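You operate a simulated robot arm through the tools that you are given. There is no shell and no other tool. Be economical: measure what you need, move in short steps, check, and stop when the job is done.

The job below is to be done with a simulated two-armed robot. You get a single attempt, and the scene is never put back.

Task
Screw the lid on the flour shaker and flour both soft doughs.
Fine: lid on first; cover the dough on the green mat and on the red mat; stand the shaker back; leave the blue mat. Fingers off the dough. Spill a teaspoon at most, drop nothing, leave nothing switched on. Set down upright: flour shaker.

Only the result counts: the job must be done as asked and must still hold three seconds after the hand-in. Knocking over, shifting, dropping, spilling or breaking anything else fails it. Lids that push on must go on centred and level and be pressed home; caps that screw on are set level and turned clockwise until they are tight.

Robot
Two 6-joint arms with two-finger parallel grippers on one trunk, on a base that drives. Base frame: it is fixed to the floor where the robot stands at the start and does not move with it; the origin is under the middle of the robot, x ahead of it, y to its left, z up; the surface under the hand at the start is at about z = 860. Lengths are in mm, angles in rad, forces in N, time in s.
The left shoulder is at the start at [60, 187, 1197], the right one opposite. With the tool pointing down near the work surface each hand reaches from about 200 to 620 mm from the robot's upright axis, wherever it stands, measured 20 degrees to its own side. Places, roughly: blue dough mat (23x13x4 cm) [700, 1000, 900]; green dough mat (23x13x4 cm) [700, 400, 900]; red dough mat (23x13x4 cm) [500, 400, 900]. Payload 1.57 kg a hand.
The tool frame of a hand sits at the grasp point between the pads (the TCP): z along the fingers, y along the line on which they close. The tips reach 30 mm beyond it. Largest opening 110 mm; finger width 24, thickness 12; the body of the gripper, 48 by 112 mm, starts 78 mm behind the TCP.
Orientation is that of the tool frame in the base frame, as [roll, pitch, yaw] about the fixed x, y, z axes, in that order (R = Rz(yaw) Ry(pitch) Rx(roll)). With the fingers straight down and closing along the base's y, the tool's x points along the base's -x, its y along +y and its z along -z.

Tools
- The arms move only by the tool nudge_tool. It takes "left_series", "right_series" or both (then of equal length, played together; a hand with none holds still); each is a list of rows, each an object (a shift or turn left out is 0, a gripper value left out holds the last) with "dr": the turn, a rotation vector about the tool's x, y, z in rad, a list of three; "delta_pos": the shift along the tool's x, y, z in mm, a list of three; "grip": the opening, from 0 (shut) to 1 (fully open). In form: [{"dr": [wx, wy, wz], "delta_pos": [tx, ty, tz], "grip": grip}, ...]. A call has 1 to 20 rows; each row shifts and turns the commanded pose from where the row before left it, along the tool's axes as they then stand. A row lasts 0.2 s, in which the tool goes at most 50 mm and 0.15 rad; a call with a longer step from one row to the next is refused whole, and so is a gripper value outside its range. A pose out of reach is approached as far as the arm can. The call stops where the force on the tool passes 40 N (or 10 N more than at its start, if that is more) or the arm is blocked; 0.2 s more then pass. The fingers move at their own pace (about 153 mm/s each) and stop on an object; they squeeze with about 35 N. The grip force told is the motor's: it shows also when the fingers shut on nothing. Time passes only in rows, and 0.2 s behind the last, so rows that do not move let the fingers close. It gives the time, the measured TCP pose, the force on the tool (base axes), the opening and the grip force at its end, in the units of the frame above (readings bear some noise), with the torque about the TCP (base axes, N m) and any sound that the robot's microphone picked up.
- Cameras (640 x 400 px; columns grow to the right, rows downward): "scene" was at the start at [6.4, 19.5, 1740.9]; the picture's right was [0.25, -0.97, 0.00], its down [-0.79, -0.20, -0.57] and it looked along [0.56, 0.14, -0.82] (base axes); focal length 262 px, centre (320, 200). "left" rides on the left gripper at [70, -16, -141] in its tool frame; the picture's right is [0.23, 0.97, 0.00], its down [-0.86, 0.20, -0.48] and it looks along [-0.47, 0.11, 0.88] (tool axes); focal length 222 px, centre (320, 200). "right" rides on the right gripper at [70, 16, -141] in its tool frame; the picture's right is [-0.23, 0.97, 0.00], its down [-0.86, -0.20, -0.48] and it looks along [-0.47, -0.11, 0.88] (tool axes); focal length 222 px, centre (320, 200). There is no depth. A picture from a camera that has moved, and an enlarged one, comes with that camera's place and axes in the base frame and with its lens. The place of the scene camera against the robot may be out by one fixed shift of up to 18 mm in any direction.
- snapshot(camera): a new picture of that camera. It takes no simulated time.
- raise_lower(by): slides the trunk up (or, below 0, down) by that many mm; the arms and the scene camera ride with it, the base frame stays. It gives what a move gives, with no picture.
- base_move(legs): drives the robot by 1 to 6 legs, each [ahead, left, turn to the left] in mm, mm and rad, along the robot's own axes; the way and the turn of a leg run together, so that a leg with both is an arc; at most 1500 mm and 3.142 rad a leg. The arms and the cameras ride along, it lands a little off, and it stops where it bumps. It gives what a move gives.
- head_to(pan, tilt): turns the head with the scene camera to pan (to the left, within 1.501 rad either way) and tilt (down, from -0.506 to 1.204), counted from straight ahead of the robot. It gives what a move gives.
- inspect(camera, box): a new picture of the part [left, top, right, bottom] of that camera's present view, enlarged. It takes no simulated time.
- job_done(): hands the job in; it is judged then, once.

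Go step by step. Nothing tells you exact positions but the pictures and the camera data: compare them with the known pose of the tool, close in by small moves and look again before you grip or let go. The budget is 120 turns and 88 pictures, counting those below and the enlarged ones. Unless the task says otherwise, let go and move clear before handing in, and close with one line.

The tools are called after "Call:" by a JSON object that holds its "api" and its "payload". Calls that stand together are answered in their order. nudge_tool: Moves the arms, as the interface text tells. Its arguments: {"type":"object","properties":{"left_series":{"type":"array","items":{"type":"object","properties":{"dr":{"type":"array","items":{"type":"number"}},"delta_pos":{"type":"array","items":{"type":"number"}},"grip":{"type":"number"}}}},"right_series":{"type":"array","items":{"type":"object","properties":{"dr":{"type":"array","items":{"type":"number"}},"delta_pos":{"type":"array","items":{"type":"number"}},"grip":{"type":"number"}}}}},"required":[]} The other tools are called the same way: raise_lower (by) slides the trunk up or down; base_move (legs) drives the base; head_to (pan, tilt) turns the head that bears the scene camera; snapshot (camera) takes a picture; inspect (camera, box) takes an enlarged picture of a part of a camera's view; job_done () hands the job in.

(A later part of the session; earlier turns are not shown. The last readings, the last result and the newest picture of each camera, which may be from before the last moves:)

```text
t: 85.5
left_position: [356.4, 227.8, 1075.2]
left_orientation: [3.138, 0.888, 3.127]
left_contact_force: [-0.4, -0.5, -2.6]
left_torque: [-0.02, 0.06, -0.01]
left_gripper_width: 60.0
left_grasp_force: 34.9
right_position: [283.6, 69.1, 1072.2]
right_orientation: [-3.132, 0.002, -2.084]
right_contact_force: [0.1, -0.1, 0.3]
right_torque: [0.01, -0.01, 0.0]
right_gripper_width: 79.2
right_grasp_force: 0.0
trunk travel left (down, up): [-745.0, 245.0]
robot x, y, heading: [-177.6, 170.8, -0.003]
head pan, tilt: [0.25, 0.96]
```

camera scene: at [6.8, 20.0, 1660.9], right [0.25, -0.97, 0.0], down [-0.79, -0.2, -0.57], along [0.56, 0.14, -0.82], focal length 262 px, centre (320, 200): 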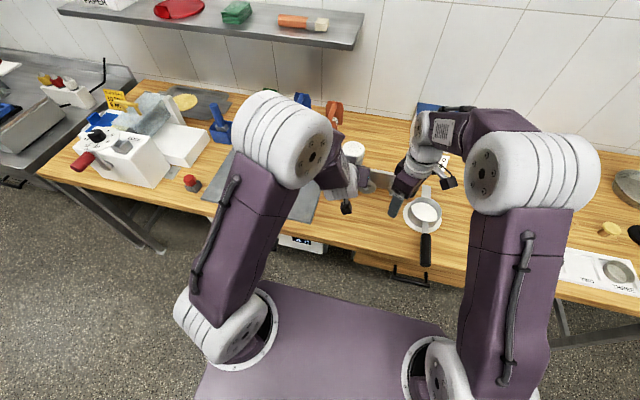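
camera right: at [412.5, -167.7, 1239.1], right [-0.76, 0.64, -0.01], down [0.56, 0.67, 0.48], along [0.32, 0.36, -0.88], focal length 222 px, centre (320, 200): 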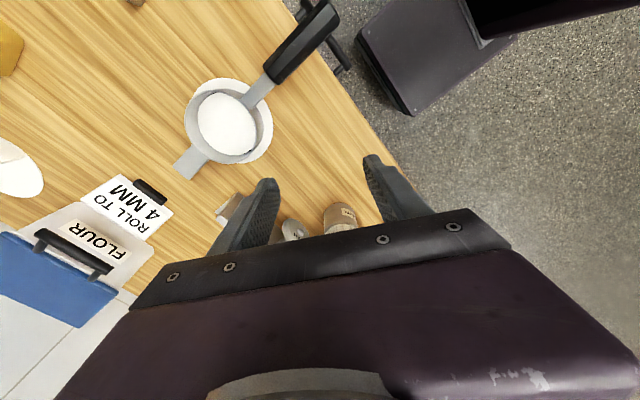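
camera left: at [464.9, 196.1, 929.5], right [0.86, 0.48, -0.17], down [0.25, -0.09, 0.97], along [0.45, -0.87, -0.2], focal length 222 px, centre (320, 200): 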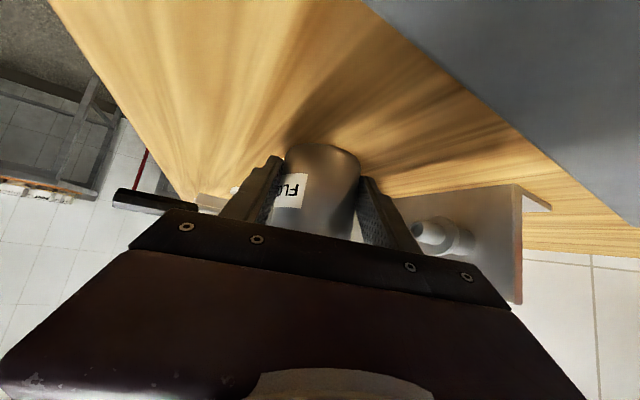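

The base is in place. I'll carry the shaker upright to above the red dough.

Call:
{"api": "nudge_tool", "payload": {"left_series": [{"delta_pos": [-27.6, 20.3, 19.4]}, {"delta_pos": [-27.6, 20.3, 19.4]}, {"delta_pos": [-27.6, 20.3, 19.4]}, {"delta_pos": [-27.6, 20.3, 19.4]}, {"delta_pos": [-27.6, 20.3, 19.4]}, {"delta_pos": [-27.6, 20.3, 19.4]}, {}]}}

Call:
{"api": "snapshot", "payload": {"camera": "scene"}}

```text
t: 87.1
left_position: [541.5, 344.9, 1132.1]
left_orientation: [3.117, 0.926, 3.13]
left_contact_force: [0.2, -0.1, -2.4]
left_torque: [0.01, 0.04, 0.02]
left_gripper_width: 60.4
left_grasp_force: 35.2
left hand out of reach, approached as far as the arm can: row 5, 6
right_position: [282.6, 69.3, 1072.7]
right_orientation: [-3.131, 0.001, -2.085]
right_contact_force: [0.5, 0.6, -0.1]
right_torque: [0.02, -0.01, -0.02]
right_gripper_width: 79.3
right_grasp_force: 0.0
trunk travel left (down, up): [-745.0, 245.0]
robot x, y, heading: [-179.0, 174.1, 0.001]
head pan, tilt: [0.25, 0.96]
```

```text
28 pictures are left
camera scene: at [-171.6, 191.0, 1660.9], right [0.24, -0.97, 0.0], down [-0.79, -0.2, -0.57], along [0.56, 0.14, -0.82], focal length 262 px, centre (320, 200)
```

scene: 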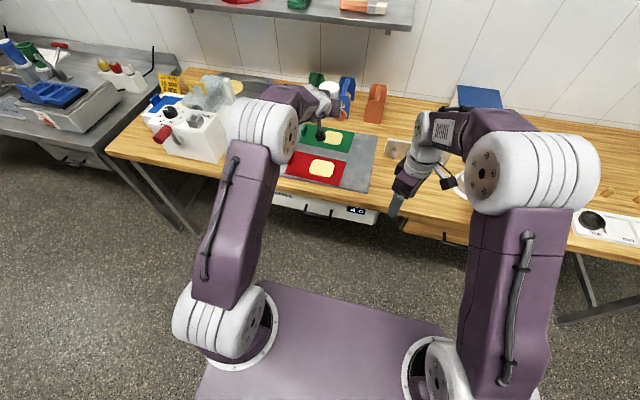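

I'm near the arm's full stretch, which is fine for red; for green I'll drive forward later. I'll measure both doughs now.

Call:
{"api": "inspect", "payload": {"camera": "scene", "box": [270, 100, 398, 200]}}

```text
4.00 times, centred on (334, 150) of scene
camera zoom: at [-171.6, 191.0, 1660.9], right [0.24, -0.97, 0.0], down [-0.79, -0.2, -0.57], along [0.56, 0.14, -0.82], focal length 1046 px, centre (264, 400)
```

zoom: 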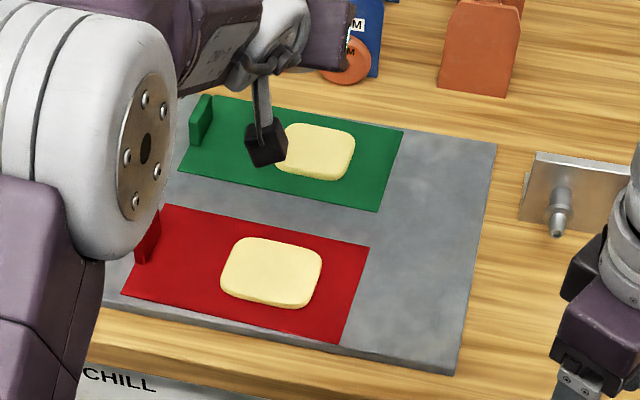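

Red dough centre is about [497, 351] and green about [673, 345]. I'll now roll the shaker over above the red dough, the lid staying near horizontal for now.

Call:
{"api": "nudge_tool", "payload": {"left_series": [{"delta_pos": [25, 4, 1]}, {"dr": [0, 0, 0.15]}, {"dr": [0, 0, 0.15]}, {"dr": [0, 0, 0.15]}, {"dr": [0, 0, 0.15]}, {"dr": [0, 0, 0.15]}, {"dr": [0, 0, 0.15]}, {"dr": [0, 0, 0.15]}, {"dr": [0, 0, 0.15]}, {"dr": [0, 0, 0.15]}, {"dr": [0, 0, 0.15]}, {"dr": [0, 0, 0.15]}, {"dr": [0, 0, 0.15]}, {"dr": [0, 0, 0.15]}, {"dr": [0, 0, 0.15]}, {"dr": [0, 0, 0.15]}, {"dr": [0, 0, 0.15]}, {"dr": [0, 0, 0.15]}]}}

Call:
{"api": "inspect", "payload": {"camera": "scene", "box": [270, 70, 398, 200]}}

```text
t: 90.9
left_position: [516.3, 339.8, 1096.6]
left_orientation: [2.535, -0.701, 0.803]
left_contact_force: [-0.7, 0.3, -2.8]
left_torque: [0.03, -0.02, 0.0]
left_gripper_width: 60.2
left_grasp_force: 34.4
left hand out of reach, approached as far as the arm can: row 3, 6, 8, 11, 14, 17
right_position: [282.4, 70.1, 1072.1]
right_orientation: [-3.131, -0.001, -2.082]
right_contact_force: [-0.5, 0.4, -0.5]
right_torque: [-0.03, 0.03, -0.02]
right_gripper_width: 79.1
right_grasp_force: 0.0
trunk travel left (down, up): [-745.0, 245.0]
robot x, y, heading: [-179.1, 170.7, -0.004]
head pan, tilt: [0.25, 0.96]
```

```text
3.08 times, centred on (334, 135) of scene
camera zoom: at [-171.5, 191.8, 1660.9], right [0.24, -0.97, 0.0], down [-0.79, -0.2, -0.57], along [0.56, 0.14, -0.82], focal length 805 px, centre (277, 400)
```

zoom: 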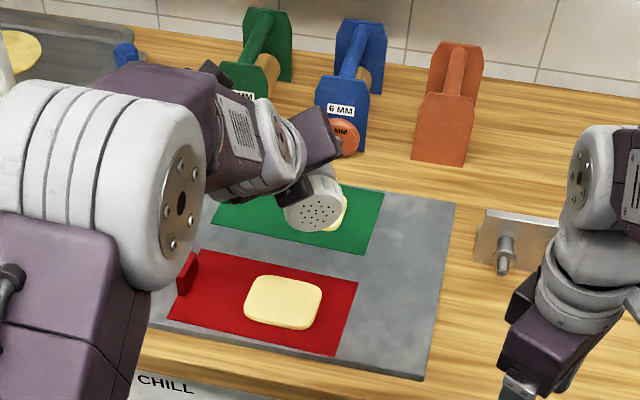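

The shaker is tilted about 96° and nothing has fallen yet. I'll lower the trunk 60 mm to get closer to the dough before tipping further.

Call:
{"api": "raise_lower", "payload": {"by": -60}}

Call:
{"api": "nudge_tool", "payload": {"left_series": [{"dr": [0, 0, 0.14], "delta_pos": [-5, -6, 0]}, {"dr": [0, 0, 0.14], "delta_pos": [-2, -6, 0]}, {"dr": [0, 0, 0.14]}, {"dr": [0, 0, 0.12]}, {"dr": [0, 0.13, 0]}, {"dr": [0, 0.13, 0]}, {"dr": [0, 0.13, 0]}, {"dr": [0, 0.13, 0]}]}}

Call:
{"api": "inspect", "payload": {"camera": "scene", "box": [270, 70, 398, 200]}}

```text
t: 91.9
left_position: [516.5, 339.7, 1038.9]
left_orientation: [2.532, -0.699, 0.807]
left_contact_force: [1.7, 0.2, -2.5]
left_torque: [0.06, -0.03, 0.01]
left_gripper_width: 60.0
left_grasp_force: 34.4
right_position: [282.4, 70.5, 1012.2]
right_orientation: [-3.132, 0.001, -2.084]
right_contact_force: [-0.6, 1.0, 0.2]
right_torque: [0.01, 0.0, 0.03]
right_gripper_width: 79.0
right_grasp_force: 0.0
trunk travel left (down, up): [-685.0, 305.0]
robot x, y, heading: [-174.9, 173.1, 0.001]
head pan, tilt: [0.25, 0.96]
```

```text
t: 93.7
left_position: [520.0, 398.5, 1036.1]
left_orientation: [2.74, -1.395, 0.399]
left_contact_force: [-0.3, 0.2, -2.8]
left_torque: [0.0, 0.01, -0.03]
left_gripper_width: 60.5
left_grasp_force: 35.0
left hand out of reach, approached as far as the arm can: row 5, 6, 7, 8
right_position: [282.3, 70.2, 1011.7]
right_orientation: [-3.132, 0.0, -2.084]
right_contact_force: [0.2, -0.1, -0.7]
right_torque: [-0.03, -0.02, -0.04]
right_gripper_width: 79.3
right_grasp_force: 0.1
trunk travel left (down, up): [-685.0, 305.0]
robot x, y, heading: [-175.5, 174.3, 0.002]
head pan, tilt: [0.25, 0.96]
```

```text
3.08 times, centred on (334, 135) of scene
camera zoom: at [-170.8, 192.7, 1600.9], right [0.25, -0.97, 0.0], down [-0.79, -0.2, -0.57], along [0.56, 0.14, -0.82], focal length 805 px, centre (277, 400)
```

zoom: 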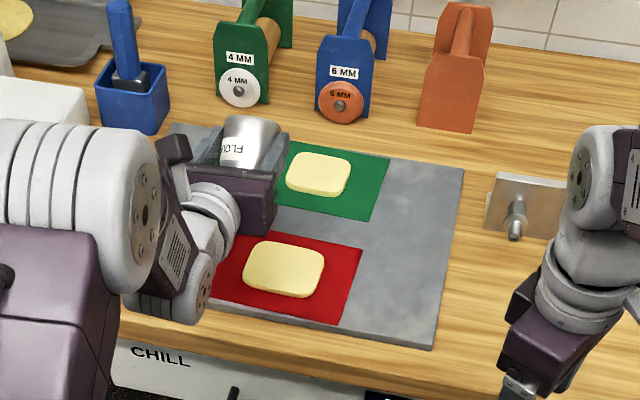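

The arm drifted to y≈398 at its limit with the shaker tilted 131°, and no flour has come out so far. I'll back the roll off slightly and bring it back over the dough centre.

Call:
{"api": "nudge_tool", "payload": {"left_series": [{"dr": [0, 0, -0.12], "delta_pos": [0, 15, 0]}, {"dr": [0, 0, -0.1], "delta_pos": [0, 16, 0]}, {"delta_pos": [0, 16, 0]}, {}]}}

```text
t: 94.7
left_position: [521.4, 352.4, 1043.7]
left_orientation: [2.121, -1.262, 1.056]
left_contact_force: [0.3, 0.2, -3.0]
left_torque: [0.0, -0.01, 0.01]
left_gripper_width: 60.1
left_grasp_force: 35.0
right_position: [283.8, 70.9, 1012.0]
right_orientation: [-3.131, 0.001, -2.084]
right_contact_force: [0.2, -0.2, 1.2]
right_torque: [0.01, 0.01, 0.01]
right_gripper_width: 79.1
right_grasp_force: 0.1
trunk travel left (down, up): [-685.0, 305.0]
robot x, y, heading: [-178.6, 173.4, -0.001]
head pan, tilt: [0.25, 0.96]
```

Back over the dough at 130° tilt. I'll pitch the hand up about 0.4 rad to tip the shaker further and see whether flour flows.

Call:
{"api": "nudge_tool", "payload": {"left_series": [{"dr": [-0.034, 0.125, 0]}, {"dr": [-0.034, 0.125, 0]}, {"dr": [-0.034, 0.125, 0]}, {}]}}

Call:
{"api": "inspect", "payload": {"camera": "scene", "box": [290, 110, 386, 180]}}

```text
t: 95.7
left_position: [616.5, 351.0, 1070.3]
left_orientation: [0.846, -1.221, 2.278]
left_contact_force: [0.2, 0.3, -2.6]
left_torque: [-0.01, 0.04, 0.0]
left_gripper_width: 60.3
left_grasp_force: 34.7
left hand out of reach, approached as far as the arm can: row 1, 2, 3
right_position: [281.8, 70.3, 1013.1]
right_orientation: [-3.13, 0.001, -2.085]
right_contact_force: [-1.0, -0.1, -1.2]
right_torque: [0.03, 0.0, 0.0]
right_gripper_width: 78.9
right_grasp_force: 0.0
trunk travel left (down, up): [-685.0, 305.0]
robot x, y, heading: [-183.3, 173.5, -0.002]
head pan, tilt: [0.25, 0.96]
```

```text
5.71 times, centred on (338, 145) of scene
camera zoom: at [-172.0, 191.5, 1600.9], right [0.25, -0.97, 0.0], down [-0.79, -0.2, -0.57], along [0.56, 0.14, -0.82], focal length 1494 px, centre (217, 514)
```

zoom: 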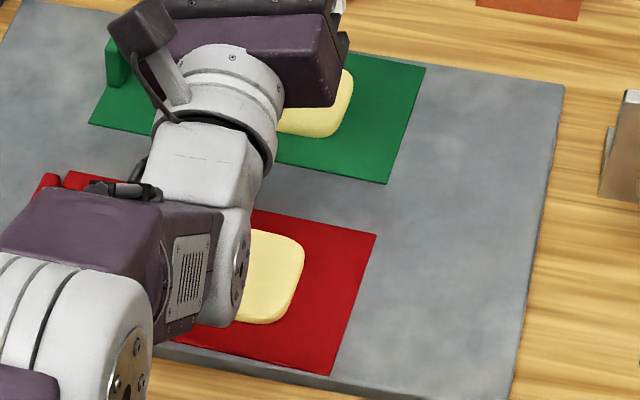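

Even at 150° nothing falls, so it needs shaking, and nothing has been spilled. The arm likes this pose, so I'll place the lid over the green dough by driving 66 mm forward and lowering the trunk 40 mm.

Call:
{"api": "base_move", "payload": {"legs": [[66, 0, 0], [0, 8, 0]]}}

Call:
{"api": "raise_lower", "payload": {"by": -40}}

Call:
{"api": "snapshot", "payload": {"camera": "scene"}}

```text
t: 97.0
left_position: [680.0, 355.0, 1070.6]
left_orientation: [0.841, -1.224, 2.277]
left_contact_force: [0.3, -0.3, -1.5]
left_torque: [-0.02, 0.05, 0.04]
left_gripper_width: 60.0
left_grasp_force: 35.2
right_position: [346.4, 75.6, 1012.6]
right_orientation: [-3.132, 0.002, -2.087]
right_contact_force: [-1.0, -1.0, 0.2]
right_torque: [0.01, -0.02, 0.01]
right_gripper_width: 79.0
right_grasp_force: 0.1
trunk travel left (down, up): [-685.0, 305.0]
robot x, y, heading: [-113.3, 180.2, -0.0]
head pan, tilt: [0.25, 0.96]
```

```text
t: 97.9
left_position: [681.0, 356.9, 1029.4]
left_orientation: [0.846, -1.222, 2.272]
left_contact_force: [-0.4, 0.6, -2.8]
left_torque: [0.03, 0.02, 0.0]
left_gripper_width: 60.0
left_grasp_force: 34.8
right_position: [346.7, 77.5, 972.8]
right_orientation: [-3.13, 0.0, -2.087]
right_contact_force: [0.0, 0.0, -0.5]
right_torque: [0.0, -0.01, -0.02]
right_gripper_width: 79.4
right_grasp_force: 0.0
trunk travel left (down, up): [-645.0, 345.0]
robot x, y, heading: [-117.6, 179.4, 0.001]
head pan, tilt: [0.25, 0.96]
```

```text
23 pictures are left
camera scene: at [-106.5, 199.5, 1560.8], right [0.24, -0.97, 0.0], down [-0.79, -0.2, -0.57], along [0.56, 0.14, -0.82], focal length 262 px, centre (320, 200)
```

scene: 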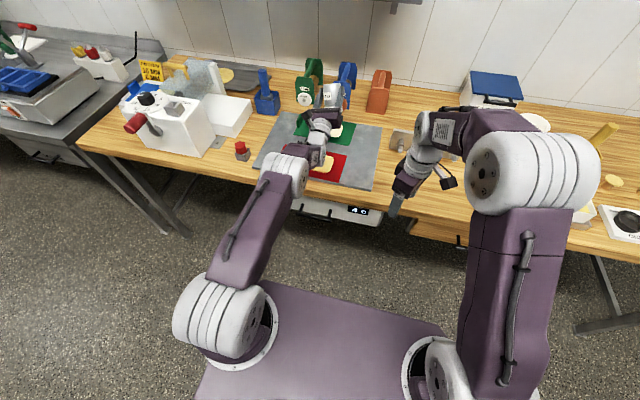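

The lid should be over the green dough now. I'll check through the left camera before shaking.

Call:
{"api": "snapshot", "payload": {"camera": "left"}}

Call:
{"api": "inspect", "payload": {"camera": "scene", "box": [280, 75, 376, 185]}}

```text
22 pictures are left
camera left: at [528.0, 390.4, 1060.2], right [-0.1, -0.88, 0.46], down [-0.29, -0.42, -0.86], along [0.95, -0.22, -0.21], focal length 222 px, centre (320, 200)
```

left: 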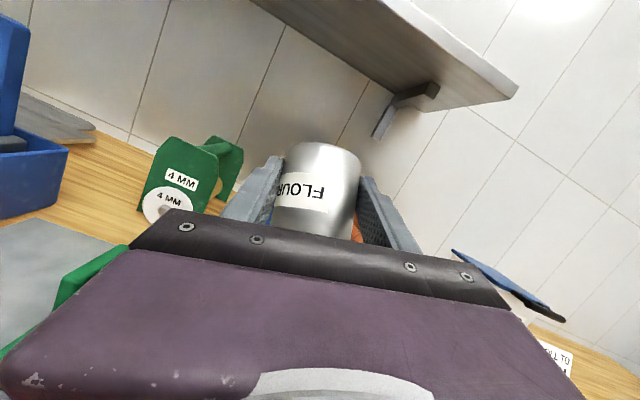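

```text
3.64 times, centred on (328, 130) of scene
camera zoom: at [-106.5, 199.5, 1560.8], right [0.24, -0.97, 0.0], down [-0.79, -0.2, -0.57], along [0.56, 0.14, -0.82], focal length 951 px, centre (291, 454)
```

zoom: 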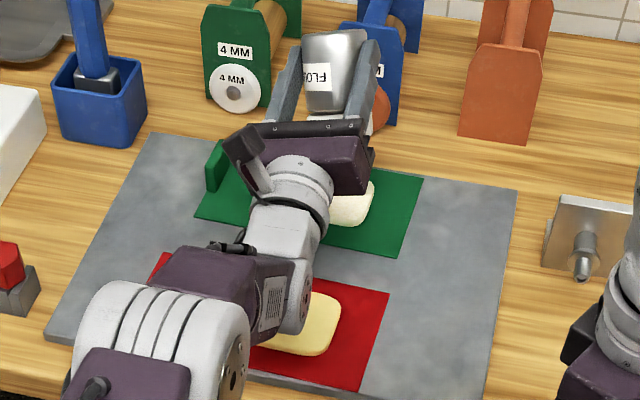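

Flour is coming out after all: the green dough is turning white under the lid, while red is still yellow. I'll sweep the lid over the green dough to spread it.

Call:
{"api": "nudge_tool", "payload": {"left_series": [{"delta_pos": [2.9, -10.6, 0.1]}, {"delta_pos": [2.9, -10.6, 0.1]}, {"delta_pos": [4, 0.8, -17.5]}, {"delta_pos": [-2.9, 10.6, -0.1]}, {"delta_pos": [-2.9, 10.6, -0.1]}, {"delta_pos": [-2.9, 10.6, -0.1]}, {"delta_pos": [-2.9, 10.6, -0.1]}, {"delta_pos": [-4, -0.8, 17.5]}]}}

Call:
{"api": "inspect", "payload": {"camera": "scene", "box": [300, 110, 364, 160]}}

```text
t: 99.7
left_position: [699.1, 333.3, 1027.9]
left_orientation: [0.849, -1.223, 2.268]
left_contact_force: [-0.8, 0.0, -2.5]
left_torque: [-0.03, 0.05, -0.02]
left_gripper_width: 59.9
left_grasp_force: 34.8
left hand out of reach, approached as far as the arm can: row 3
right_position: [348.4, 76.8, 971.7]
right_orientation: [-3.132, -0.001, -2.087]
right_contact_force: [0.9, 0.3, -0.5]
right_torque: [0.0, 0.0, -0.03]
right_gripper_width: 79.3
right_grasp_force: 0.0
trunk travel left (down, up): [-645.0, 345.0]
robot x, y, heading: [-112.1, 179.0, -0.002]
head pan, tilt: [0.25, 0.96]
```

```text
8.00 times, centred on (332, 135) of scene
camera zoom: at [-105.6, 199.8, 1560.9], right [0.24, -0.97, 0.0], down [-0.8, -0.2, -0.57], along [0.56, 0.14, -0.82], focal length 2092 px, centre (224, 720)
```

zoom: 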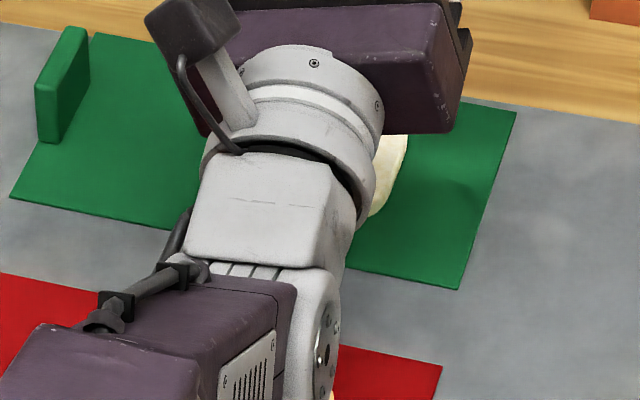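

The arm can't come nearer, so x goes by base drive. I'll sweep in y at this x, then drive back 32 mm and sweep the near half.

Call:
{"api": "nudge_tool", "payload": {"left_series": [{"delta_pos": [2.9, -10.6, 0.1]}, {"delta_pos": [2.9, -10.6, 0.1]}, {"delta_pos": [2.9, -10.6, 0.1]}, {"delta_pos": [2.9, -10.6, 0.1]}, {"delta_pos": [1.3, -5, 0]}]}}

Call:
{"api": "base_move", "payload": {"legs": [[-34, 0, 0]]}}

Call:
{"api": "nudge_tool", "payload": {"left_series": [{"delta_pos": [-2.9, 10.6, -0.1]}, {"delta_pos": [-2.9, 10.6, -0.1]}, {"delta_pos": [-2.9, 10.6, -0.1]}, {"delta_pos": [-2.9, 10.6, -0.1]}]}}

Call:
{"api": "inspect", "payload": {"camera": "scene", "box": [280, 75, 376, 185]}}

```text
t: 100.9
left_position: [699.4, 385.5, 1029.7]
left_orientation: [0.846, -1.22, 2.271]
left_contact_force: [-0.3, -0.2, -2.2]
left_torque: [0.02, 0.01, 0.0]
left_gripper_width: 60.0
left_grasp_force: 35.1
right_position: [347.5, 76.3, 971.7]
right_orientation: [-3.132, 0.0, -2.088]
right_contact_force: [0.7, -0.1, 0.1]
right_torque: [0.0, -0.02, 0.03]
right_gripper_width: 78.9
right_grasp_force: 0.0
trunk travel left (down, up): [-645.0, 345.0]
robot x, y, heading: [-112.3, 179.2, -0.004]
head pan, tilt: [0.25, 0.96]
```

```text
t: 101.7
left_position: [666.0, 386.7, 1028.0]
left_orientation: [0.855, -1.224, 2.267]
left_contact_force: [0.7, 0.0, -2.6]
left_torque: [0.03, 0.0, -0.05]
left_gripper_width: 59.6
left_grasp_force: 34.9
right_position: [316.2, 78.9, 970.3]
right_orientation: [-3.133, -0.002, -2.086]
right_contact_force: [0.6, -0.3, 0.8]
right_torque: [0.02, 0.04, 0.02]
right_gripper_width: 79.5
right_grasp_force: 0.1
trunk travel left (down, up): [-645.0, 345.0]
robot x, y, heading: [-147.4, 175.7, 0.004]
head pan, tilt: [0.25, 0.96]
```

```text
t: 102.7
left_position: [665.3, 342.4, 1027.9]
left_orientation: [0.849, -1.223, 2.27]
left_contact_force: [0.1, -0.8, -2.2]
left_torque: [-0.03, 0.03, 0.02]
left_gripper_width: 59.9
left_grasp_force: 35.2
right_position: [314.9, 77.6, 971.3]
right_orientation: [-3.134, 0.001, -2.085]
right_contact_force: [-0.5, 0.7, 0.6]
right_torque: [0.0, 0.02, 0.0]
right_gripper_width: 79.1
right_grasp_force: 0.1
trunk travel left (down, up): [-645.0, 345.0]
robot x, y, heading: [-147.9, 177.8, -0.002]
head pan, tilt: [0.25, 0.96]
```

```text
3.64 times, centred on (328, 130) of scene
camera zoom: at [-139.1, 198.8, 1560.9], right [0.24, -0.97, 0.0], down [-0.79, -0.2, -0.57], along [0.56, 0.14, -0.82], focal length 951 px, centre (291, 454)
```

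zoom: 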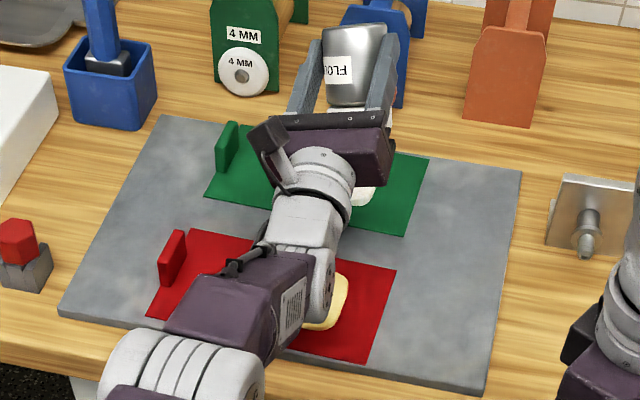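

The visible part of the green dough is white and the mat is clean. I'll tip the shaker back to about 113° to stop the flow before moving to the red dough.

Call:
{"api": "nudge_tool", "payload": {"left_series": [{"dr": [0.034, -0.126, 0], "delta_pos": [-1, 0, 5]}, {"dr": [0.034, -0.126, 0], "delta_pos": [0, 0, 5]}, {"dr": [0.034, -0.126, 0], "delta_pos": [0, 0, 5]}, {"dr": [0.034, -0.126, 0], "delta_pos": [0, 0, 5]}, {"dr": [0.034, -0.126, 0], "delta_pos": [0, 0, 5]}]}}

Call:
{"api": "base_move", "payload": {"legs": [[-172, 0, 0]]}}

Call:
{"api": "inspect", "payload": {"camera": "scene", "box": [280, 60, 376, 160]}}

```text
t: 103.9
left_position: [678.6, 352.1, 1025.6]
left_orientation: [2.577, -1.094, 0.618]
left_contact_force: [0.0, 0.1, -2.7]
left_torque: [0.01, -0.02, 0.02]
left_gripper_width: 59.8
left_grasp_force: 34.9
left hand out of reach, approached as far as the arm can: row 4
right_position: [315.5, 78.1, 971.0]
right_orientation: [-3.131, 0.0, -2.085]
right_contact_force: [0.0, 0.2, 0.7]
right_torque: [0.0, 0.03, 0.0]
right_gripper_width: 79.2
right_grasp_force: 0.2
trunk travel left (down, up): [-645.0, 345.0]
robot x, y, heading: [-146.3, 179.3, 0.006]
head pan, tilt: [0.25, 0.96]
```

```text
t: 105.4
left_position: [508.4, 352.2, 1025.8]
left_orientation: [2.571, -1.097, 0.619]
left_contact_force: [0.4, 0.3, -1.7]
left_torque: [0.0, 0.02, -0.01]
left_gripper_width: 60.1
left_grasp_force: 35.2
right_position: [144.3, 78.4, 971.5]
right_orientation: [-3.132, -0.001, -2.084]
right_contact_force: [-0.3, -0.9, -0.5]
right_torque: [-0.01, 0.0, 0.02]
right_gripper_width: 79.0
right_grasp_force: 0.0
trunk travel left (down, up): [-645.0, 345.0]
robot x, y, heading: [-319.0, 182.4, -0.003]
head pan, tilt: [0.25, 0.96]
```

```text
4.00 times, centred on (328, 110) of scene
camera zoom: at [-309.7, 199.9, 1560.8], right [0.24, -0.97, 0.0], down [-0.79, -0.2, -0.57], along [0.56, 0.14, -0.82], focal length 1046 px, centre (288, 560)
```

zoom: 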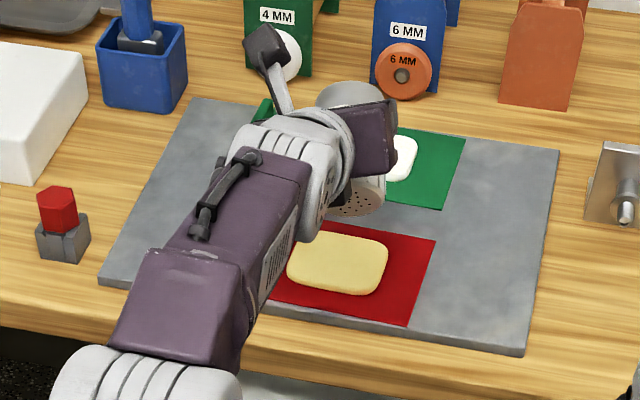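

The green dough is evenly white where I can see it, with a clean mat, and red is unfloured. I'll tip the shaker over the red dough and sweep in y.

Call:
{"api": "nudge_tool", "payload": {"left_series": [{"dr": [-0.033, 0.12, 0], "delta_pos": [3.4, -12.5, 0]}, {"dr": [-0.033, 0.12, 0]}, {"dr": [-0.033, 0.12, 0]}, {"dr": [-0.033, 0.12, 0]}, {"dr": [-0.033, 0.12, 0]}, {"delta_pos": [2.9, -10.6, 0.1]}, {"delta_pos": [2.9, -10.6, 0.1]}, {"delta_pos": [-2.9, 10.6, -0.1]}, {"delta_pos": [-2.9, 10.6, -0.1]}, {"delta_pos": [-2.9, 10.6, -0.1]}, {"delta_pos": [-2.9, 10.6, -0.1]}]}}

Call:
{"api": "inspect", "payload": {"camera": "scene", "box": [280, 60, 376, 160]}}

```text
t: 107.8
left_position: [499.7, 337.6, 1030.2]
left_orientation: [0.851, -1.219, 2.254]
left_contact_force: [0.1, 0.2, -2.7]
left_torque: [0.01, 0.02, 0.05]
left_gripper_width: 60.2
left_grasp_force: 35.0
left hand out of reach, approached as far as the arm can: row 1, 5
right_position: [144.4, 77.5, 972.1]
right_orientation: [-3.131, 0.001, -2.087]
right_contact_force: [0.6, 0.3, 0.7]
right_torque: [0.01, 0.01, -0.04]
right_gripper_width: 79.0
right_grasp_force: 0.0
trunk travel left (down, up): [-645.0, 345.0]
robot x, y, heading: [-318.3, 179.4, -0.005]
head pan, tilt: [0.25, 0.96]
```

```text
4.00 times, centred on (328, 110) of scene
camera zoom: at [-310.3, 199.2, 1560.9], right [0.24, -0.97, 0.0], down [-0.79, -0.2, -0.57], along [0.56, 0.14, -0.82], focal length 1046 px, centre (288, 560)
```

zoom: 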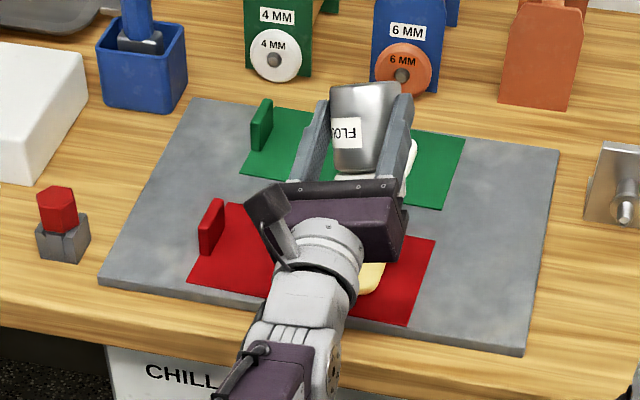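

Flouring of red has begun. I'll drive back 18 mm and sweep the near half, then forward 45 mm for the far half.

Call:
{"api": "base_move", "payload": {"legs": [[-18, 0, 0]]}}

Call:
{"api": "nudge_tool", "payload": {"left_series": [{"delta_pos": [2.9, -10.6, 0.1]}, {"delta_pos": [2.9, -10.6, 0.1]}, {"delta_pos": [2.9, -10.6, 0.1]}, {"delta_pos": [2.9, -10.6, 0.1]}, {"delta_pos": [2.4, -9, 0.1]}]}}

Call:
{"api": "base_move", "payload": {"legs": [[45, 0, 0]]}}

Call:
{"api": "nudge_tool", "payload": {"left_series": [{"delta_pos": [-2.9, 10.6, -0.1]}, {"delta_pos": [-2.9, 10.6, -0.1]}, {"delta_pos": [-2.9, 10.6, -0.1]}, {"delta_pos": [-2.9, 10.6, -0.1]}, {"delta_pos": [-2.4, 9, -0.1]}]}}

Call:
{"api": "inspect", "payload": {"camera": "scene", "box": [280, 60, 376, 160]}}

```text
t: 108.6
left_position: [484.2, 337.7, 1027.1]
left_orientation: [0.857, -1.222, 2.249]
left_contact_force: [0.8, 0.5, -2.5]
left_torque: [0.03, 0.0, 0.0]
left_gripper_width: 59.9
left_grasp_force: 34.8
right_position: [128.0, 78.7, 971.0]
right_orientation: [-3.132, -0.001, -2.087]
right_contact_force: [-0.6, -0.1, -0.2]
right_torque: [0.01, 0.07, -0.02]
right_gripper_width: 79.4
right_grasp_force: 0.0
trunk travel left (down, up): [-645.0, 345.0]
robot x, y, heading: [-332.9, 180.9, -0.001]
head pan, tilt: [0.25, 0.96]
```

```text
t: 109.8
left_position: [481.4, 391.2, 1031.0]
left_orientation: [0.85, -1.219, 2.255]
left_contact_force: [-0.7, 0.0, -2.7]
left_torque: [0.03, 0.01, 0.02]
left_gripper_width: 60.0
left_grasp_force: 34.8
right_position: [126.1, 78.9, 971.3]
right_orientation: [-3.131, -0.001, -2.086]
right_contact_force: [0.6, -0.4, -0.7]
right_torque: [0.01, -0.03, 0.0]
right_gripper_width: 79.2
right_grasp_force: 0.0
trunk travel left (down, up): [-645.0, 345.0]
robot x, y, heading: [-335.3, 182.1, -0.004]
head pan, tilt: [0.25, 0.96]
```

```text
t: 110.7
left_position: [525.3, 390.3, 1031.2]
left_orientation: [0.847, -1.22, 2.262]
left_contact_force: [-0.6, 0.0, -2.2]
left_torque: [0.01, 0.04, 0.01]
left_gripper_width: 60.0
left_grasp_force: 35.0
right_position: [169.5, 76.5, 972.4]
right_orientation: [-3.132, 0.0, -2.085]
right_contact_force: [0.6, -0.4, 0.2]
right_torque: [0.01, -0.01, -0.02]
right_gripper_width: 79.1
right_grasp_force: 0.0
trunk travel left (down, up): [-645.0, 345.0]
robot x, y, heading: [-291.8, 182.7, -0.002]
head pan, tilt: [0.25, 0.96]
```

```text
t: 111.9
left_position: [527.2, 339.0, 1030.8]
left_orientation: [0.85, -1.219, 2.256]
left_contact_force: [0.3, 0.6, -2.7]
left_torque: [0.01, 0.01, 0.01]
left_gripper_width: 59.9
left_grasp_force: 35.4
right_position: [173.0, 77.7, 970.8]
right_orientation: [-3.131, 0.001, -2.086]
right_contact_force: [0.2, -0.3, 0.1]
right_torque: [-0.01, 0.0, -0.01]
right_gripper_width: 79.2
right_grasp_force: 0.0
trunk travel left (down, up): [-645.0, 345.0]
robot x, y, heading: [-292.6, 179.8, -0.003]
head pan, tilt: [0.25, 0.96]
```

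```text
4.00 times, centred on (328, 110) of scene
camera zoom: at [-281.7, 199.5, 1560.9], right [0.24, -0.97, 0.0], down [-0.79, -0.2, -0.57], along [0.56, 0.14, -0.82], focal length 1046 px, centre (288, 560)
```

zoom: 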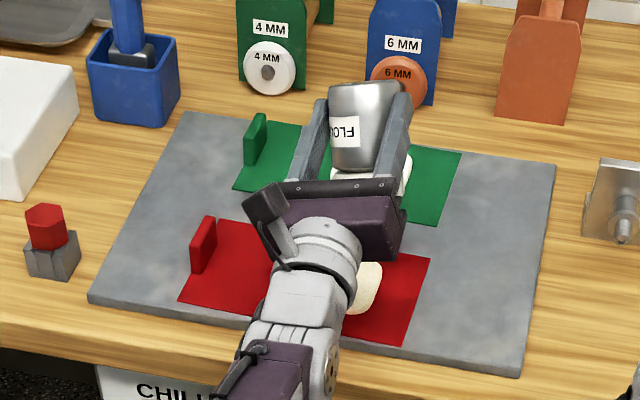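

Red is whitening and the mat is clean. One more pass at this x and one through the centre, then I'll tip back.

Call:
{"api": "nudge_tool", "payload": {"left_series": [{"delta_pos": [2.9, -10.6, 0.1]}, {"delta_pos": [2.9, -10.6, 0.1]}, {"delta_pos": [2.9, -10.6, 0.1]}, {"delta_pos": [2.9, -10.6, 0.1]}]}}

Call:
{"api": "base_move", "payload": {"legs": [[-30, 0, 0]]}}

Call:
{"api": "nudge_tool", "payload": {"left_series": [{"delta_pos": [-2.9, 10.6, -0.1]}, {"delta_pos": [-2.9, 10.6, -0.1]}, {"delta_pos": [-2.9, 10.6, -0.1]}, {"dr": [0.034, -0.126, 0]}, {"dr": [0.034, -0.126, 0]}, {"dr": [0.034, -0.126, 0]}, {"dr": [0.034, -0.126, 0]}, {"dr": [0.034, -0.126, 0]}]}}

Call:
{"api": "inspect", "payload": {"camera": "scene", "box": [280, 60, 376, 160]}}

```text
t: 112.9
left_position: [527.4, 381.6, 1031.7]
left_orientation: [0.851, -1.22, 2.256]
left_contact_force: [-0.1, -0.3, -2.3]
left_torque: [0.0, 0.03, 0.01]
left_gripper_width: 59.8
left_grasp_force: 35.0
right_position: [171.8, 78.4, 970.0]
right_orientation: [-3.132, 0.0, -2.087]
right_contact_force: [-0.3, 0.9, -0.2]
right_torque: [0.02, -0.02, -0.01]
right_gripper_width: 79.3
right_grasp_force: 0.0
trunk travel left (down, up): [-645.0, 345.0]
robot x, y, heading: [-288.7, 183.4, -0.007]
head pan, tilt: [0.25, 0.96]
```

```text
t: 113.7
left_position: [500.5, 381.2, 1028.2]
left_orientation: [0.858, -1.221, 2.251]
left_contact_force: [-0.6, 1.6, -2.3]
left_torque: [0.05, 0.02, 0.01]
left_gripper_width: 60.1
left_grasp_force: 34.6
right_position: [144.9, 77.4, 970.3]
right_orientation: [-3.134, -0.001, -2.085]
right_contact_force: [-0.5, -0.5, 0.1]
right_torque: [0.01, 0.04, 0.0]
right_gripper_width: 79.4
right_grasp_force: 0.0
trunk travel left (down, up): [-645.0, 345.0]
robot x, y, heading: [-319.5, 180.4, -0.003]
head pan, tilt: [0.25, 0.96]
```

```text
t: 115.5
left_position: [505.2, 351.6, 1026.1]
left_orientation: [2.611, -1.071, 0.581]
left_contact_force: [-0.2, 0.5, -2.2]
left_torque: [0.0, -0.02, -0.03]
left_gripper_width: 59.7
left_grasp_force: 35.0
left hand out of reach, approached as far as the arm can: row 4, 5, 7, 8
right_position: [142.1, 78.2, 971.7]
right_orientation: [-3.132, 0.0, -2.086]
right_contact_force: [-0.2, 0.1, -1.0]
right_torque: [0.0, 0.05, 0.02]
right_gripper_width: 79.1
right_grasp_force: 0.1
trunk travel left (down, up): [-645.0, 345.0]
robot x, y, heading: [-320.1, 180.9, -0.006]
head pan, tilt: [0.25, 0.96]
```

```text
4.00 times, centred on (328, 110) of scene
camera zoom: at [-311.0, 199.8, 1560.8], right [0.24, -0.97, 0.0], down [-0.79, -0.2, -0.57], along [0.56, 0.14, -0.82], focal length 1046 px, centre (288, 560)
```

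zoom: 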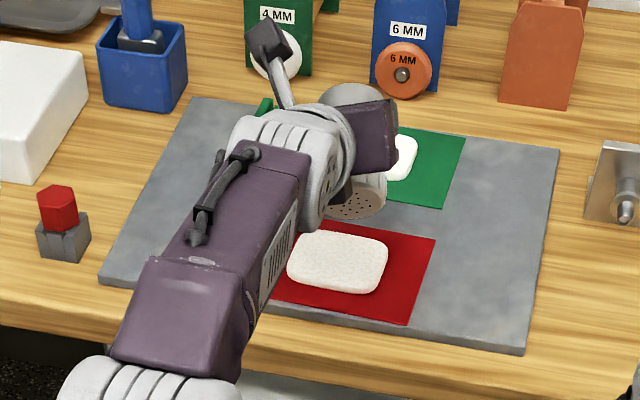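

Both doughs look white now. I'll zoom in to judge the coverage.

Call:
{"api": "inspect", "payload": {"camera": "scene", "box": [340, 88, 396, 140]}}

```text
7.69 times, centred on (368, 114) of scene
camera zoom: at [-311.0, 199.8, 1560.8], right [0.24, -0.97, 0.0], down [-0.79, -0.2, -0.57], along [0.56, 0.14, -0.82], focal length 2012 px, centre (-49, 862)
```

zoom: 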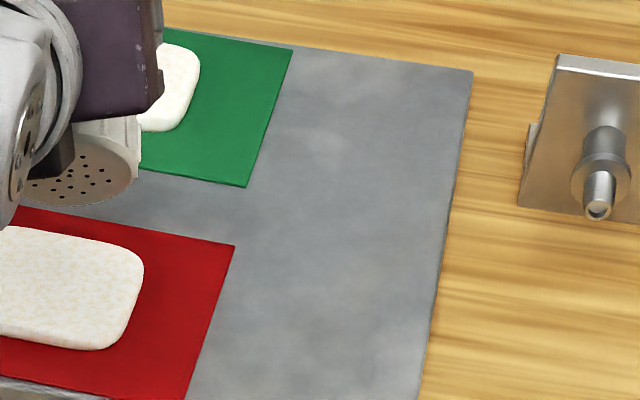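

Red is covered but thinner than green, so I'll give red one more short dusting and tip back.

Call:
{"api": "nudge_tool", "payload": {"left_series": [{"dr": [-0.033, 0.12, 0], "delta_pos": [3.4, -12.5, 0]}, {"dr": [-0.033, 0.12, 0]}, {"dr": [-0.033, 0.12, 0]}, {"dr": [-0.033, 0.12, 0]}, {"dr": [-0.033, 0.12, 0]}, {"delta_pos": [2.9, -10.6, 0.1]}, {"delta_pos": [2.9, -10.6, 0.1]}, {"delta_pos": [-2.9, 10.6, -0.1]}, {"delta_pos": [-2.9, 10.6, -0.1]}, {"delta_pos": [-2.9, 10.6, -0.1]}, {"delta_pos": [-2.9, 10.6, -0.1]}, {"delta_pos": [2.9, -10.6, 0.1]}, {"delta_pos": [2.9, -10.6, 0.1]}]}}

Call:
{"api": "base_move", "payload": {"legs": [[18, 0, 0]]}}

Call:
{"api": "nudge_tool", "payload": {"left_series": [{"delta_pos": [-2.9, 10.6, -0.1]}, {"delta_pos": [-2.9, 10.6, -0.1]}, {"delta_pos": [2.9, -10.6, 0.1]}, {"dr": [0.034, -0.126, 0]}, {"dr": [0.034, -0.126, 0]}, {"dr": [0.034, -0.126, 0]}, {"dr": [0.034, -0.126, 0]}, {"dr": [0.034, -0.126, 0]}, {"dr": [0.034, -0.126, 0]}]}}

Call:
{"api": "inspect", "payload": {"camera": "scene", "box": [310, 80, 396, 146]}}

```text
t: 118.3
left_position: [498.3, 366.0, 1029.2]
left_orientation: [0.924, -1.237, 2.184]
left_contact_force: [-0.5, 0.3, -2.4]
left_torque: [0.0, 0.0, 0.02]
left_gripper_width: 59.7
left_grasp_force: 34.8
left hand out of reach, approached as far as the arm can: row 7
right_position: [141.9, 77.4, 972.1]
right_orientation: [-3.132, 0.0, -2.087]
right_contact_force: [-0.5, 0.5, 0.0]
right_torque: [-0.01, 0.0, 0.02]
right_gripper_width: 79.3
right_grasp_force: 0.0
trunk travel left (down, up): [-645.0, 345.0]
robot x, y, heading: [-315.5, 177.9, 0.0]
head pan, tilt: [0.25, 0.96]
```

```text
t: 119.1
left_position: [514.3, 366.4, 1031.4]
left_orientation: [0.917, -1.236, 2.193]
left_contact_force: [-0.6, 0.3, -0.7]
left_torque: [0.02, 0.04, 0.01]
left_gripper_width: 59.9
left_grasp_force: 34.9
right_position: [158.7, 78.8, 973.1]
right_orientation: [-3.129, 0.0, -2.085]
right_contact_force: [-0.3, -0.1, -0.2]
right_torque: [0.03, -0.07, 0.0]
right_gripper_width: 79.1
right_grasp_force: 0.0
trunk travel left (down, up): [-645.0, 345.0]
robot x, y, heading: [-300.8, 179.2, 0.004]
head pan, tilt: [0.25, 0.96]
```

```text
t: 121.1
left_position: [486.2, 355.4, 1029.3]
left_orientation: [2.757, -0.934, 0.455]
left_contact_force: [0.1, -0.1, -2.9]
left_torque: [0.0, -0.01, -0.01]
left_gripper_width: 60.3
left_grasp_force: 35.3
left hand out of reach, approached as far as the arm can: row 9
right_position: [159.4, 76.6, 973.1]
right_orientation: [-3.129, 0.0, -2.085]
right_contact_force: [0.9, -0.1, 2.1]
right_torque: [-0.01, -0.04, 0.01]
right_gripper_width: 79.4
right_grasp_force: 0.1
trunk travel left (down, up): [-645.0, 345.0]
robot x, y, heading: [-302.5, 180.7, 0.001]
head pan, tilt: [0.25, 0.96]
```

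```text
6.06 times, centred on (353, 113) of scene
camera zoom: at [-296.6, 199.2, 1560.8], right [0.24, -0.97, 0.0], down [-0.79, -0.2, -0.57], along [0.56, 0.14, -0.82], focal length 1585 px, centre (120, 727)
```

zoom: 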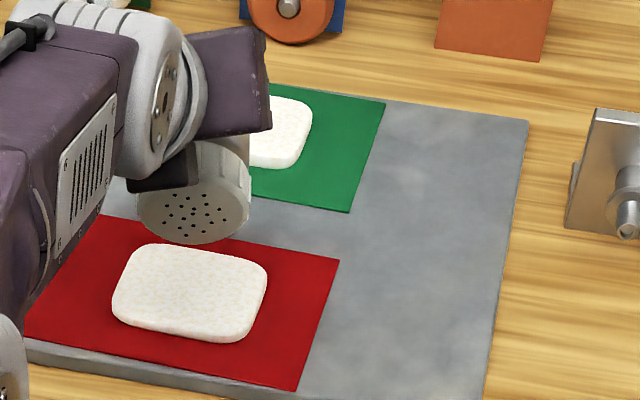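

Both doughs are evenly white and the mats are clean. I'll roll the shaker back upright.

Call:
{"api": "nudge_tool", "payload": {"left_series": [{"dr": [0, 0, -0.149]}, {"dr": [0, 0, -0.149]}, {"dr": [0, 0, -0.149]}, {"dr": [0, 0, -0.149]}, {"dr": [0, 0, -0.149]}, {"dr": [0, 0, -0.149]}, {"dr": [0, 0, -0.149]}, {"dr": [0, 0, -0.149]}, {"dr": [0, 0, -0.149]}, {"dr": [0, 0, -0.149]}, {"dr": [0, 0, -0.149]}, {"dr": [0, 0, -0.149]}, {"dr": [0, 0, -0.149]}, {"dr": [0, 0, -0.149]}, {"dr": [0, 0, -0.149]}, {"dr": [0, 0, -0.149]}, {"dr": [0, 0, -0.149]}, {"dr": [0, 0, -0.149]}, {"dr": [0, 0, -0.149]}]}}

```text
t: 125.1
left_position: [488.2, 353.4, 1027.7]
left_orientation: [3.084, 0.985, 3.064]
left_contact_force: [-0.1, -0.2, -3.4]
left_torque: [0.01, 0.01, 0.04]
left_gripper_width: 60.1
left_grasp_force: 34.9
right_position: [160.0, 77.6, 971.9]
right_orientation: [-3.131, -0.001, -2.086]
right_contact_force: [-0.4, -0.3, -1.0]
right_torque: [-0.03, 0.02, -0.01]
right_gripper_width: 79.1
right_grasp_force: 0.2
trunk travel left (down, up): [-645.0, 345.0]
robot x, y, heading: [-301.3, 180.5, -0.001]
head pan, tilt: [0.25, 0.96]
```

The shaker is upright within a few degrees. I'll raise the trunk, level it and retract the arm toward the robot so I can drive back to the start.

Call:
{"api": "raise_lower", "payload": {"by": 100}}

Call:
{"api": "nudge_tool", "payload": {"left_series": [{"dr": [-0.027, 0.05, -0.041]}, {"dr": [-0.027, 0.05, -0.041]}, {"delta_pos": [28.6, -16.1, -23.3]}, {"delta_pos": [28.6, -16.1, -23.3]}, {"delta_pos": [28.6, -16.1, -23.3]}, {"delta_pos": [28.6, -16.1, -23.3]}, {"delta_pos": [28.6, -16.1, -23.3]}, {"delta_pos": [28.6, -16.1, -23.3]}, {"delta_pos": [28.6, -16.1, -23.3]}, {}]}}

Call:
{"api": "base_move", "payload": {"legs": [[0, -180, 0], [300, 0, 0]]}}

Call:
{"api": "snapshot", "payload": {"camera": "scene"}}

```text
t: 126.4
left_position: [488.5, 354.6, 1127.9]
left_orientation: [3.082, 0.986, 3.06]
left_contact_force: [-0.1, 0.4, -2.3]
left_torque: [0.01, 0.04, 0.01]
left_gripper_width: 59.9
left_grasp_force: 35.2
right_position: [159.8, 78.2, 1071.7]
right_orientation: [-3.131, 0.0, -2.088]
right_contact_force: [0.7, 0.3, 0.3]
right_torque: [0.01, 0.04, 0.02]
right_gripper_width: 79.2
right_grasp_force: 0.1
trunk travel left (down, up): [-745.0, 245.0]
robot x, y, heading: [-301.2, 175.3, 0.001]
head pan, tilt: [0.25, 0.96]
```

```text
t: 128.6
left_position: [239.8, 225.1, 1073.6]
left_orientation: [-3.138, 0.889, -3.079]
left_contact_force: [-0.7, 0.4, -2.2]
left_torque: [-0.01, 0.09, 0.01]
left_gripper_width: 60.1
left_grasp_force: 34.5
left hand out of reach, approached as far as the arm can: row 2
right_position: [160.7, 77.8, 1071.9]
right_orientation: [-3.131, -0.002, -2.086]
right_contact_force: [1.1, 0.3, 0.6]
right_torque: [-0.03, -0.01, -0.02]
right_gripper_width: 79.0
right_grasp_force: 0.2
trunk travel left (down, up): [-745.0, 245.0]
robot x, y, heading: [-302.1, 178.4, 0.002]
head pan, tilt: [0.25, 0.96]
```

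```text
t: 131.8
left_position: [538.2, 51.2, 1075.1]
left_orientation: [-3.142, 0.889, -3.077]
left_contact_force: [0.6, -0.3, -2.3]
left_torque: [0.03, 0.04, -0.03]
left_gripper_width: 59.9
left_grasp_force: 35.5
right_position: [460.4, -95.2, 1072.0]
right_orientation: [-3.132, 0.001, -2.081]
right_contact_force: [0.2, -1.0, 0.1]
right_torque: [0.0, -0.01, -0.02]
right_gripper_width: 79.1
right_grasp_force: 0.1
trunk travel left (down, up): [-745.0, 245.0]
robot x, y, heading: [0.2, 1.4, 0.001]
head pan, tilt: [0.25, 0.96]
```

```text
12 pictures are left
camera scene: at [4.5, 23.8, 1660.9], right [0.25, -0.97, 0.0], down [-0.79, -0.2, -0.57], along [0.56, 0.14, -0.82], focal length 262 px, centre (320, 200)
```

scene: 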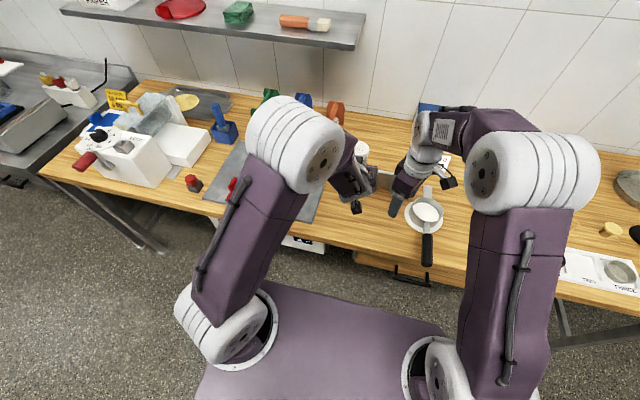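

I'm back at the start pose with the shaker upright. I'll move over its original spot and descend to about 10 mm above the table.

Call:
{"api": "nudge_tool", "payload": {"left_series": [{"delta_pos": [9.5, -9.8, -11.6]}, {"delta_pos": [23.3, 0, 19]}, {"delta_pos": [23.3, 0, 19]}, {"delta_pos": [23.3, 0, 19]}, {"delta_pos": [23.3, 0, 19]}, {"delta_pos": [23.3, 0, 19]}, {"delta_pos": [15.5, 0, 12.6]}, {}, {}]}}

Call:
{"api": "snapshot", "payload": {"camera": "left"}}

```text
t: 133.8
left_position: [540.9, 27.1, 908.9]
left_orientation: [3.134, 0.885, -3.083]
left_contact_force: [-0.4, 0.2, -2.3]
left_torque: [0.05, 0.04, -0.04]
left_gripper_width: 59.8
left_grasp_force: 35.0
left hand out of reach, approached as far as the arm can: row 5, 6, 7
right_position: [461.0, -96.8, 1072.2]
right_orientation: [-3.129, 0.0, -2.081]
right_contact_force: [0.7, -0.7, 0.8]
right_torque: [-0.01, -0.01, -0.01]
right_gripper_width: 79.0
right_grasp_force: 0.1
trunk travel left (down, up): [-745.0, 245.0]
robot x, y, heading: [0.7, 8.1, -0.001]
head pan, tilt: [0.25, 0.96]
```

```text
11 pictures are left
camera left: at [388.5, 1.6, 946.6], right [-0.21, 0.96, -0.17], down [0.16, 0.2, 0.97], along [0.97, 0.17, -0.19], focal length 222 px, centre (320, 200)
```

left: 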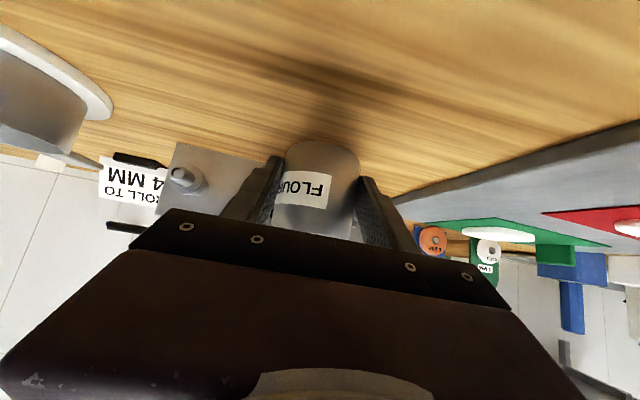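

The arm hit its limit and drifted about 18 mm. I'll correct rigidly with a small base drive, then lower using the trunk.

Call:
{"api": "base_move", "payload": {"legs": [[-17, 0, 0], [0, 13, 0]]}}

Call:
{"api": "raise_lower", "payload": {"by": -10}}

Call:
{"api": "inspect", "payload": {"camera": "left", "box": [200, 110, 440, 260]}}

```text
t: 134.9
left_position: [523.0, 37.5, 912.0]
left_orientation: [3.128, 0.886, -3.086]
left_contact_force: [-1.1, -0.9, -2.8]
left_torque: [0.04, 0.02, 0.0]
left_gripper_width: 59.9
left_grasp_force: 34.5
right_position: [443.7, -86.9, 1071.1]
right_orientation: [-3.133, 0.001, -2.086]
right_contact_force: [-0.4, 0.0, -0.5]
right_torque: [0.05, 0.01, -0.03]
right_gripper_width: 79.5
right_grasp_force: 0.1
trunk travel left (down, up): [-745.0, 245.0]
robot x, y, heading: [-15.9, 16.9, -0.002]
head pan, tilt: [0.25, 0.96]
```

```text
t: 135.5
left_position: [522.8, 39.7, 899.6]
left_orientation: [3.13, 0.885, -3.086]
left_contact_force: [-0.4, -0.2, -2.8]
left_torque: [-0.01, 0.05, 0.01]
left_gripper_width: 59.9
left_grasp_force: 35.0
right_position: [443.9, -84.5, 1061.5]
right_orientation: [-3.131, -0.001, -2.085]
right_contact_force: [-0.7, -0.7, -0.3]
right_torque: [0.01, 0.0, -0.02]
right_gripper_width: 79.1
right_grasp_force: 0.0
trunk travel left (down, up): [-735.0, 255.0]
robot x, y, heading: [-18.4, 16.3, -0.004]
head pan, tilt: [0.25, 0.96]
```

```text
2.67 times, centred on (320, 185) of left
camera zoom: at [370.8, 13.4, 936.7], right [-0.21, 0.96, -0.17], down [0.16, 0.2, 0.97], along [0.97, 0.17, -0.19], focal length 592 px, centre (320, 240)
```

zoom: 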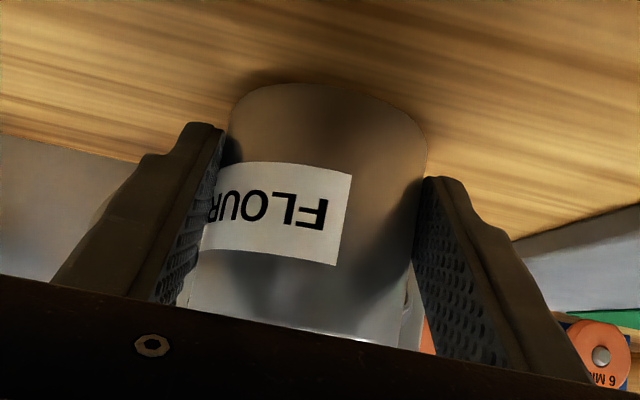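

The shaker is a few mm above the table at about [540, 41]. I'll lower it in small trunk steps until the weight comes off.

Call:
{"api": "raise_lower", "payload": {"by": -3}}

Call:
{"api": "raise_lower", "payload": {"by": -2}}

```text
t: 136.0
left_position: [524.3, 39.4, 896.9]
left_orientation: [3.133, 0.885, -3.085]
left_contact_force: [0.4, 0.0, -1.8]
left_torque: [0.0, 0.03, -0.03]
left_gripper_width: 59.7
left_grasp_force: 34.7
right_position: [442.9, -85.3, 1059.4]
right_orientation: [-3.13, -0.001, -2.085]
right_contact_force: [-0.2, 0.8, 0.8]
right_torque: [-0.01, 0.01, -0.01]
right_gripper_width: 79.2
right_grasp_force: 0.0
trunk travel left (down, up): [-732.0, 258.0]
robot x, y, heading: [-18.7, 14.7, 0.003]
head pan, tilt: [0.25, 0.96]
```

```text
t: 136.5
left_position: [523.4, 41.3, 895.5]
left_orientation: [3.135, 0.887, -3.082]
left_contact_force: [0.1, 0.5, 0.6]
left_torque: [-0.09, -0.05, 0.03]
left_gripper_width: 59.7
left_grasp_force: 35.0
right_position: [442.3, -83.4, 1056.9]
right_orientation: [-3.131, 0.001, -2.084]
right_contact_force: [-0.5, 0.1, 0.4]
right_torque: [0.0, 0.02, 0.0]
right_gripper_width: 79.2
right_grasp_force: 0.1
trunk travel left (down, up): [-730.0, 260.0]
robot x, y, heading: [-18.6, 17.0, 0.004]
head pan, tilt: [0.25, 0.96]
```

The weight is off. One more mm, then I'll open the fingers.

Call:
{"api": "raise_lower", "payload": {"by": -1}}

Call:
{"api": "nudge_tool", "payload": {"left_series": [{"grip": 0.65}, {"grip": 0.8}, {"grip": 0.9}, {}, {}]}}

Call:
{"api": "snapshot", "payload": {"camera": "left"}}

```text
t: 137.0
left_position: [523.5, 39.1, 895.8]
left_orientation: [3.135, 0.889, -3.083]
left_contact_force: [0.9, 1.8, 8.0]
left_torque: [-0.22, -0.18, 0.07]
left_gripper_width: 59.8
left_grasp_force: 34.9
right_position: [443.3, -83.6, 1056.3]
right_orientation: [-3.13, 0.001, -2.084]
right_contact_force: [-1.0, -0.4, 0.7]
right_torque: [0.01, 0.01, -0.01]
right_gripper_width: 79.0
right_grasp_force: 0.1
trunk travel left (down, up): [-729.0, 261.0]
robot x, y, heading: [-19.0, 20.3, -0.001]
head pan, tilt: [0.25, 0.96]
```

```text
t: 138.2
left_position: [523.8, 39.6, 894.9]
left_orientation: [3.134, 0.885, -3.085]
left_contact_force: [0.2, -0.6, -0.6]
left_torque: [-0.01, 0.0, 0.03]
left_gripper_width: 98.8
left_grasp_force: 0.1
right_position: [443.1, -84.7, 1056.7]
right_orientation: [-3.13, 0.0, -2.083]
right_contact_force: [0.8, 0.3, -0.2]
right_torque: [0.03, 0.01, 0.02]
right_gripper_width: 79.3
right_grasp_force: 0.0
trunk travel left (down, up): [-729.0, 261.0]
robot x, y, heading: [-14.8, 17.2, -0.002]
head pan, tilt: [0.25, 0.96]
```

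```text
9 pictures are left
camera left: at [370.6, 14.2, 930.9], right [-0.21, 0.96, -0.17], down [0.16, 0.2, 0.97], along [0.97, 0.17, -0.19], focal length 222 px, centre (320, 200)
```

left: 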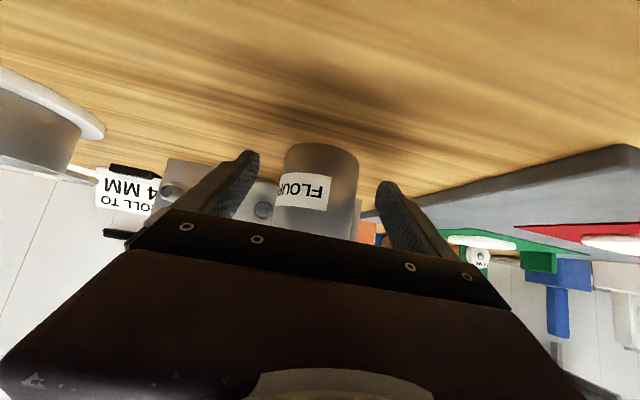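

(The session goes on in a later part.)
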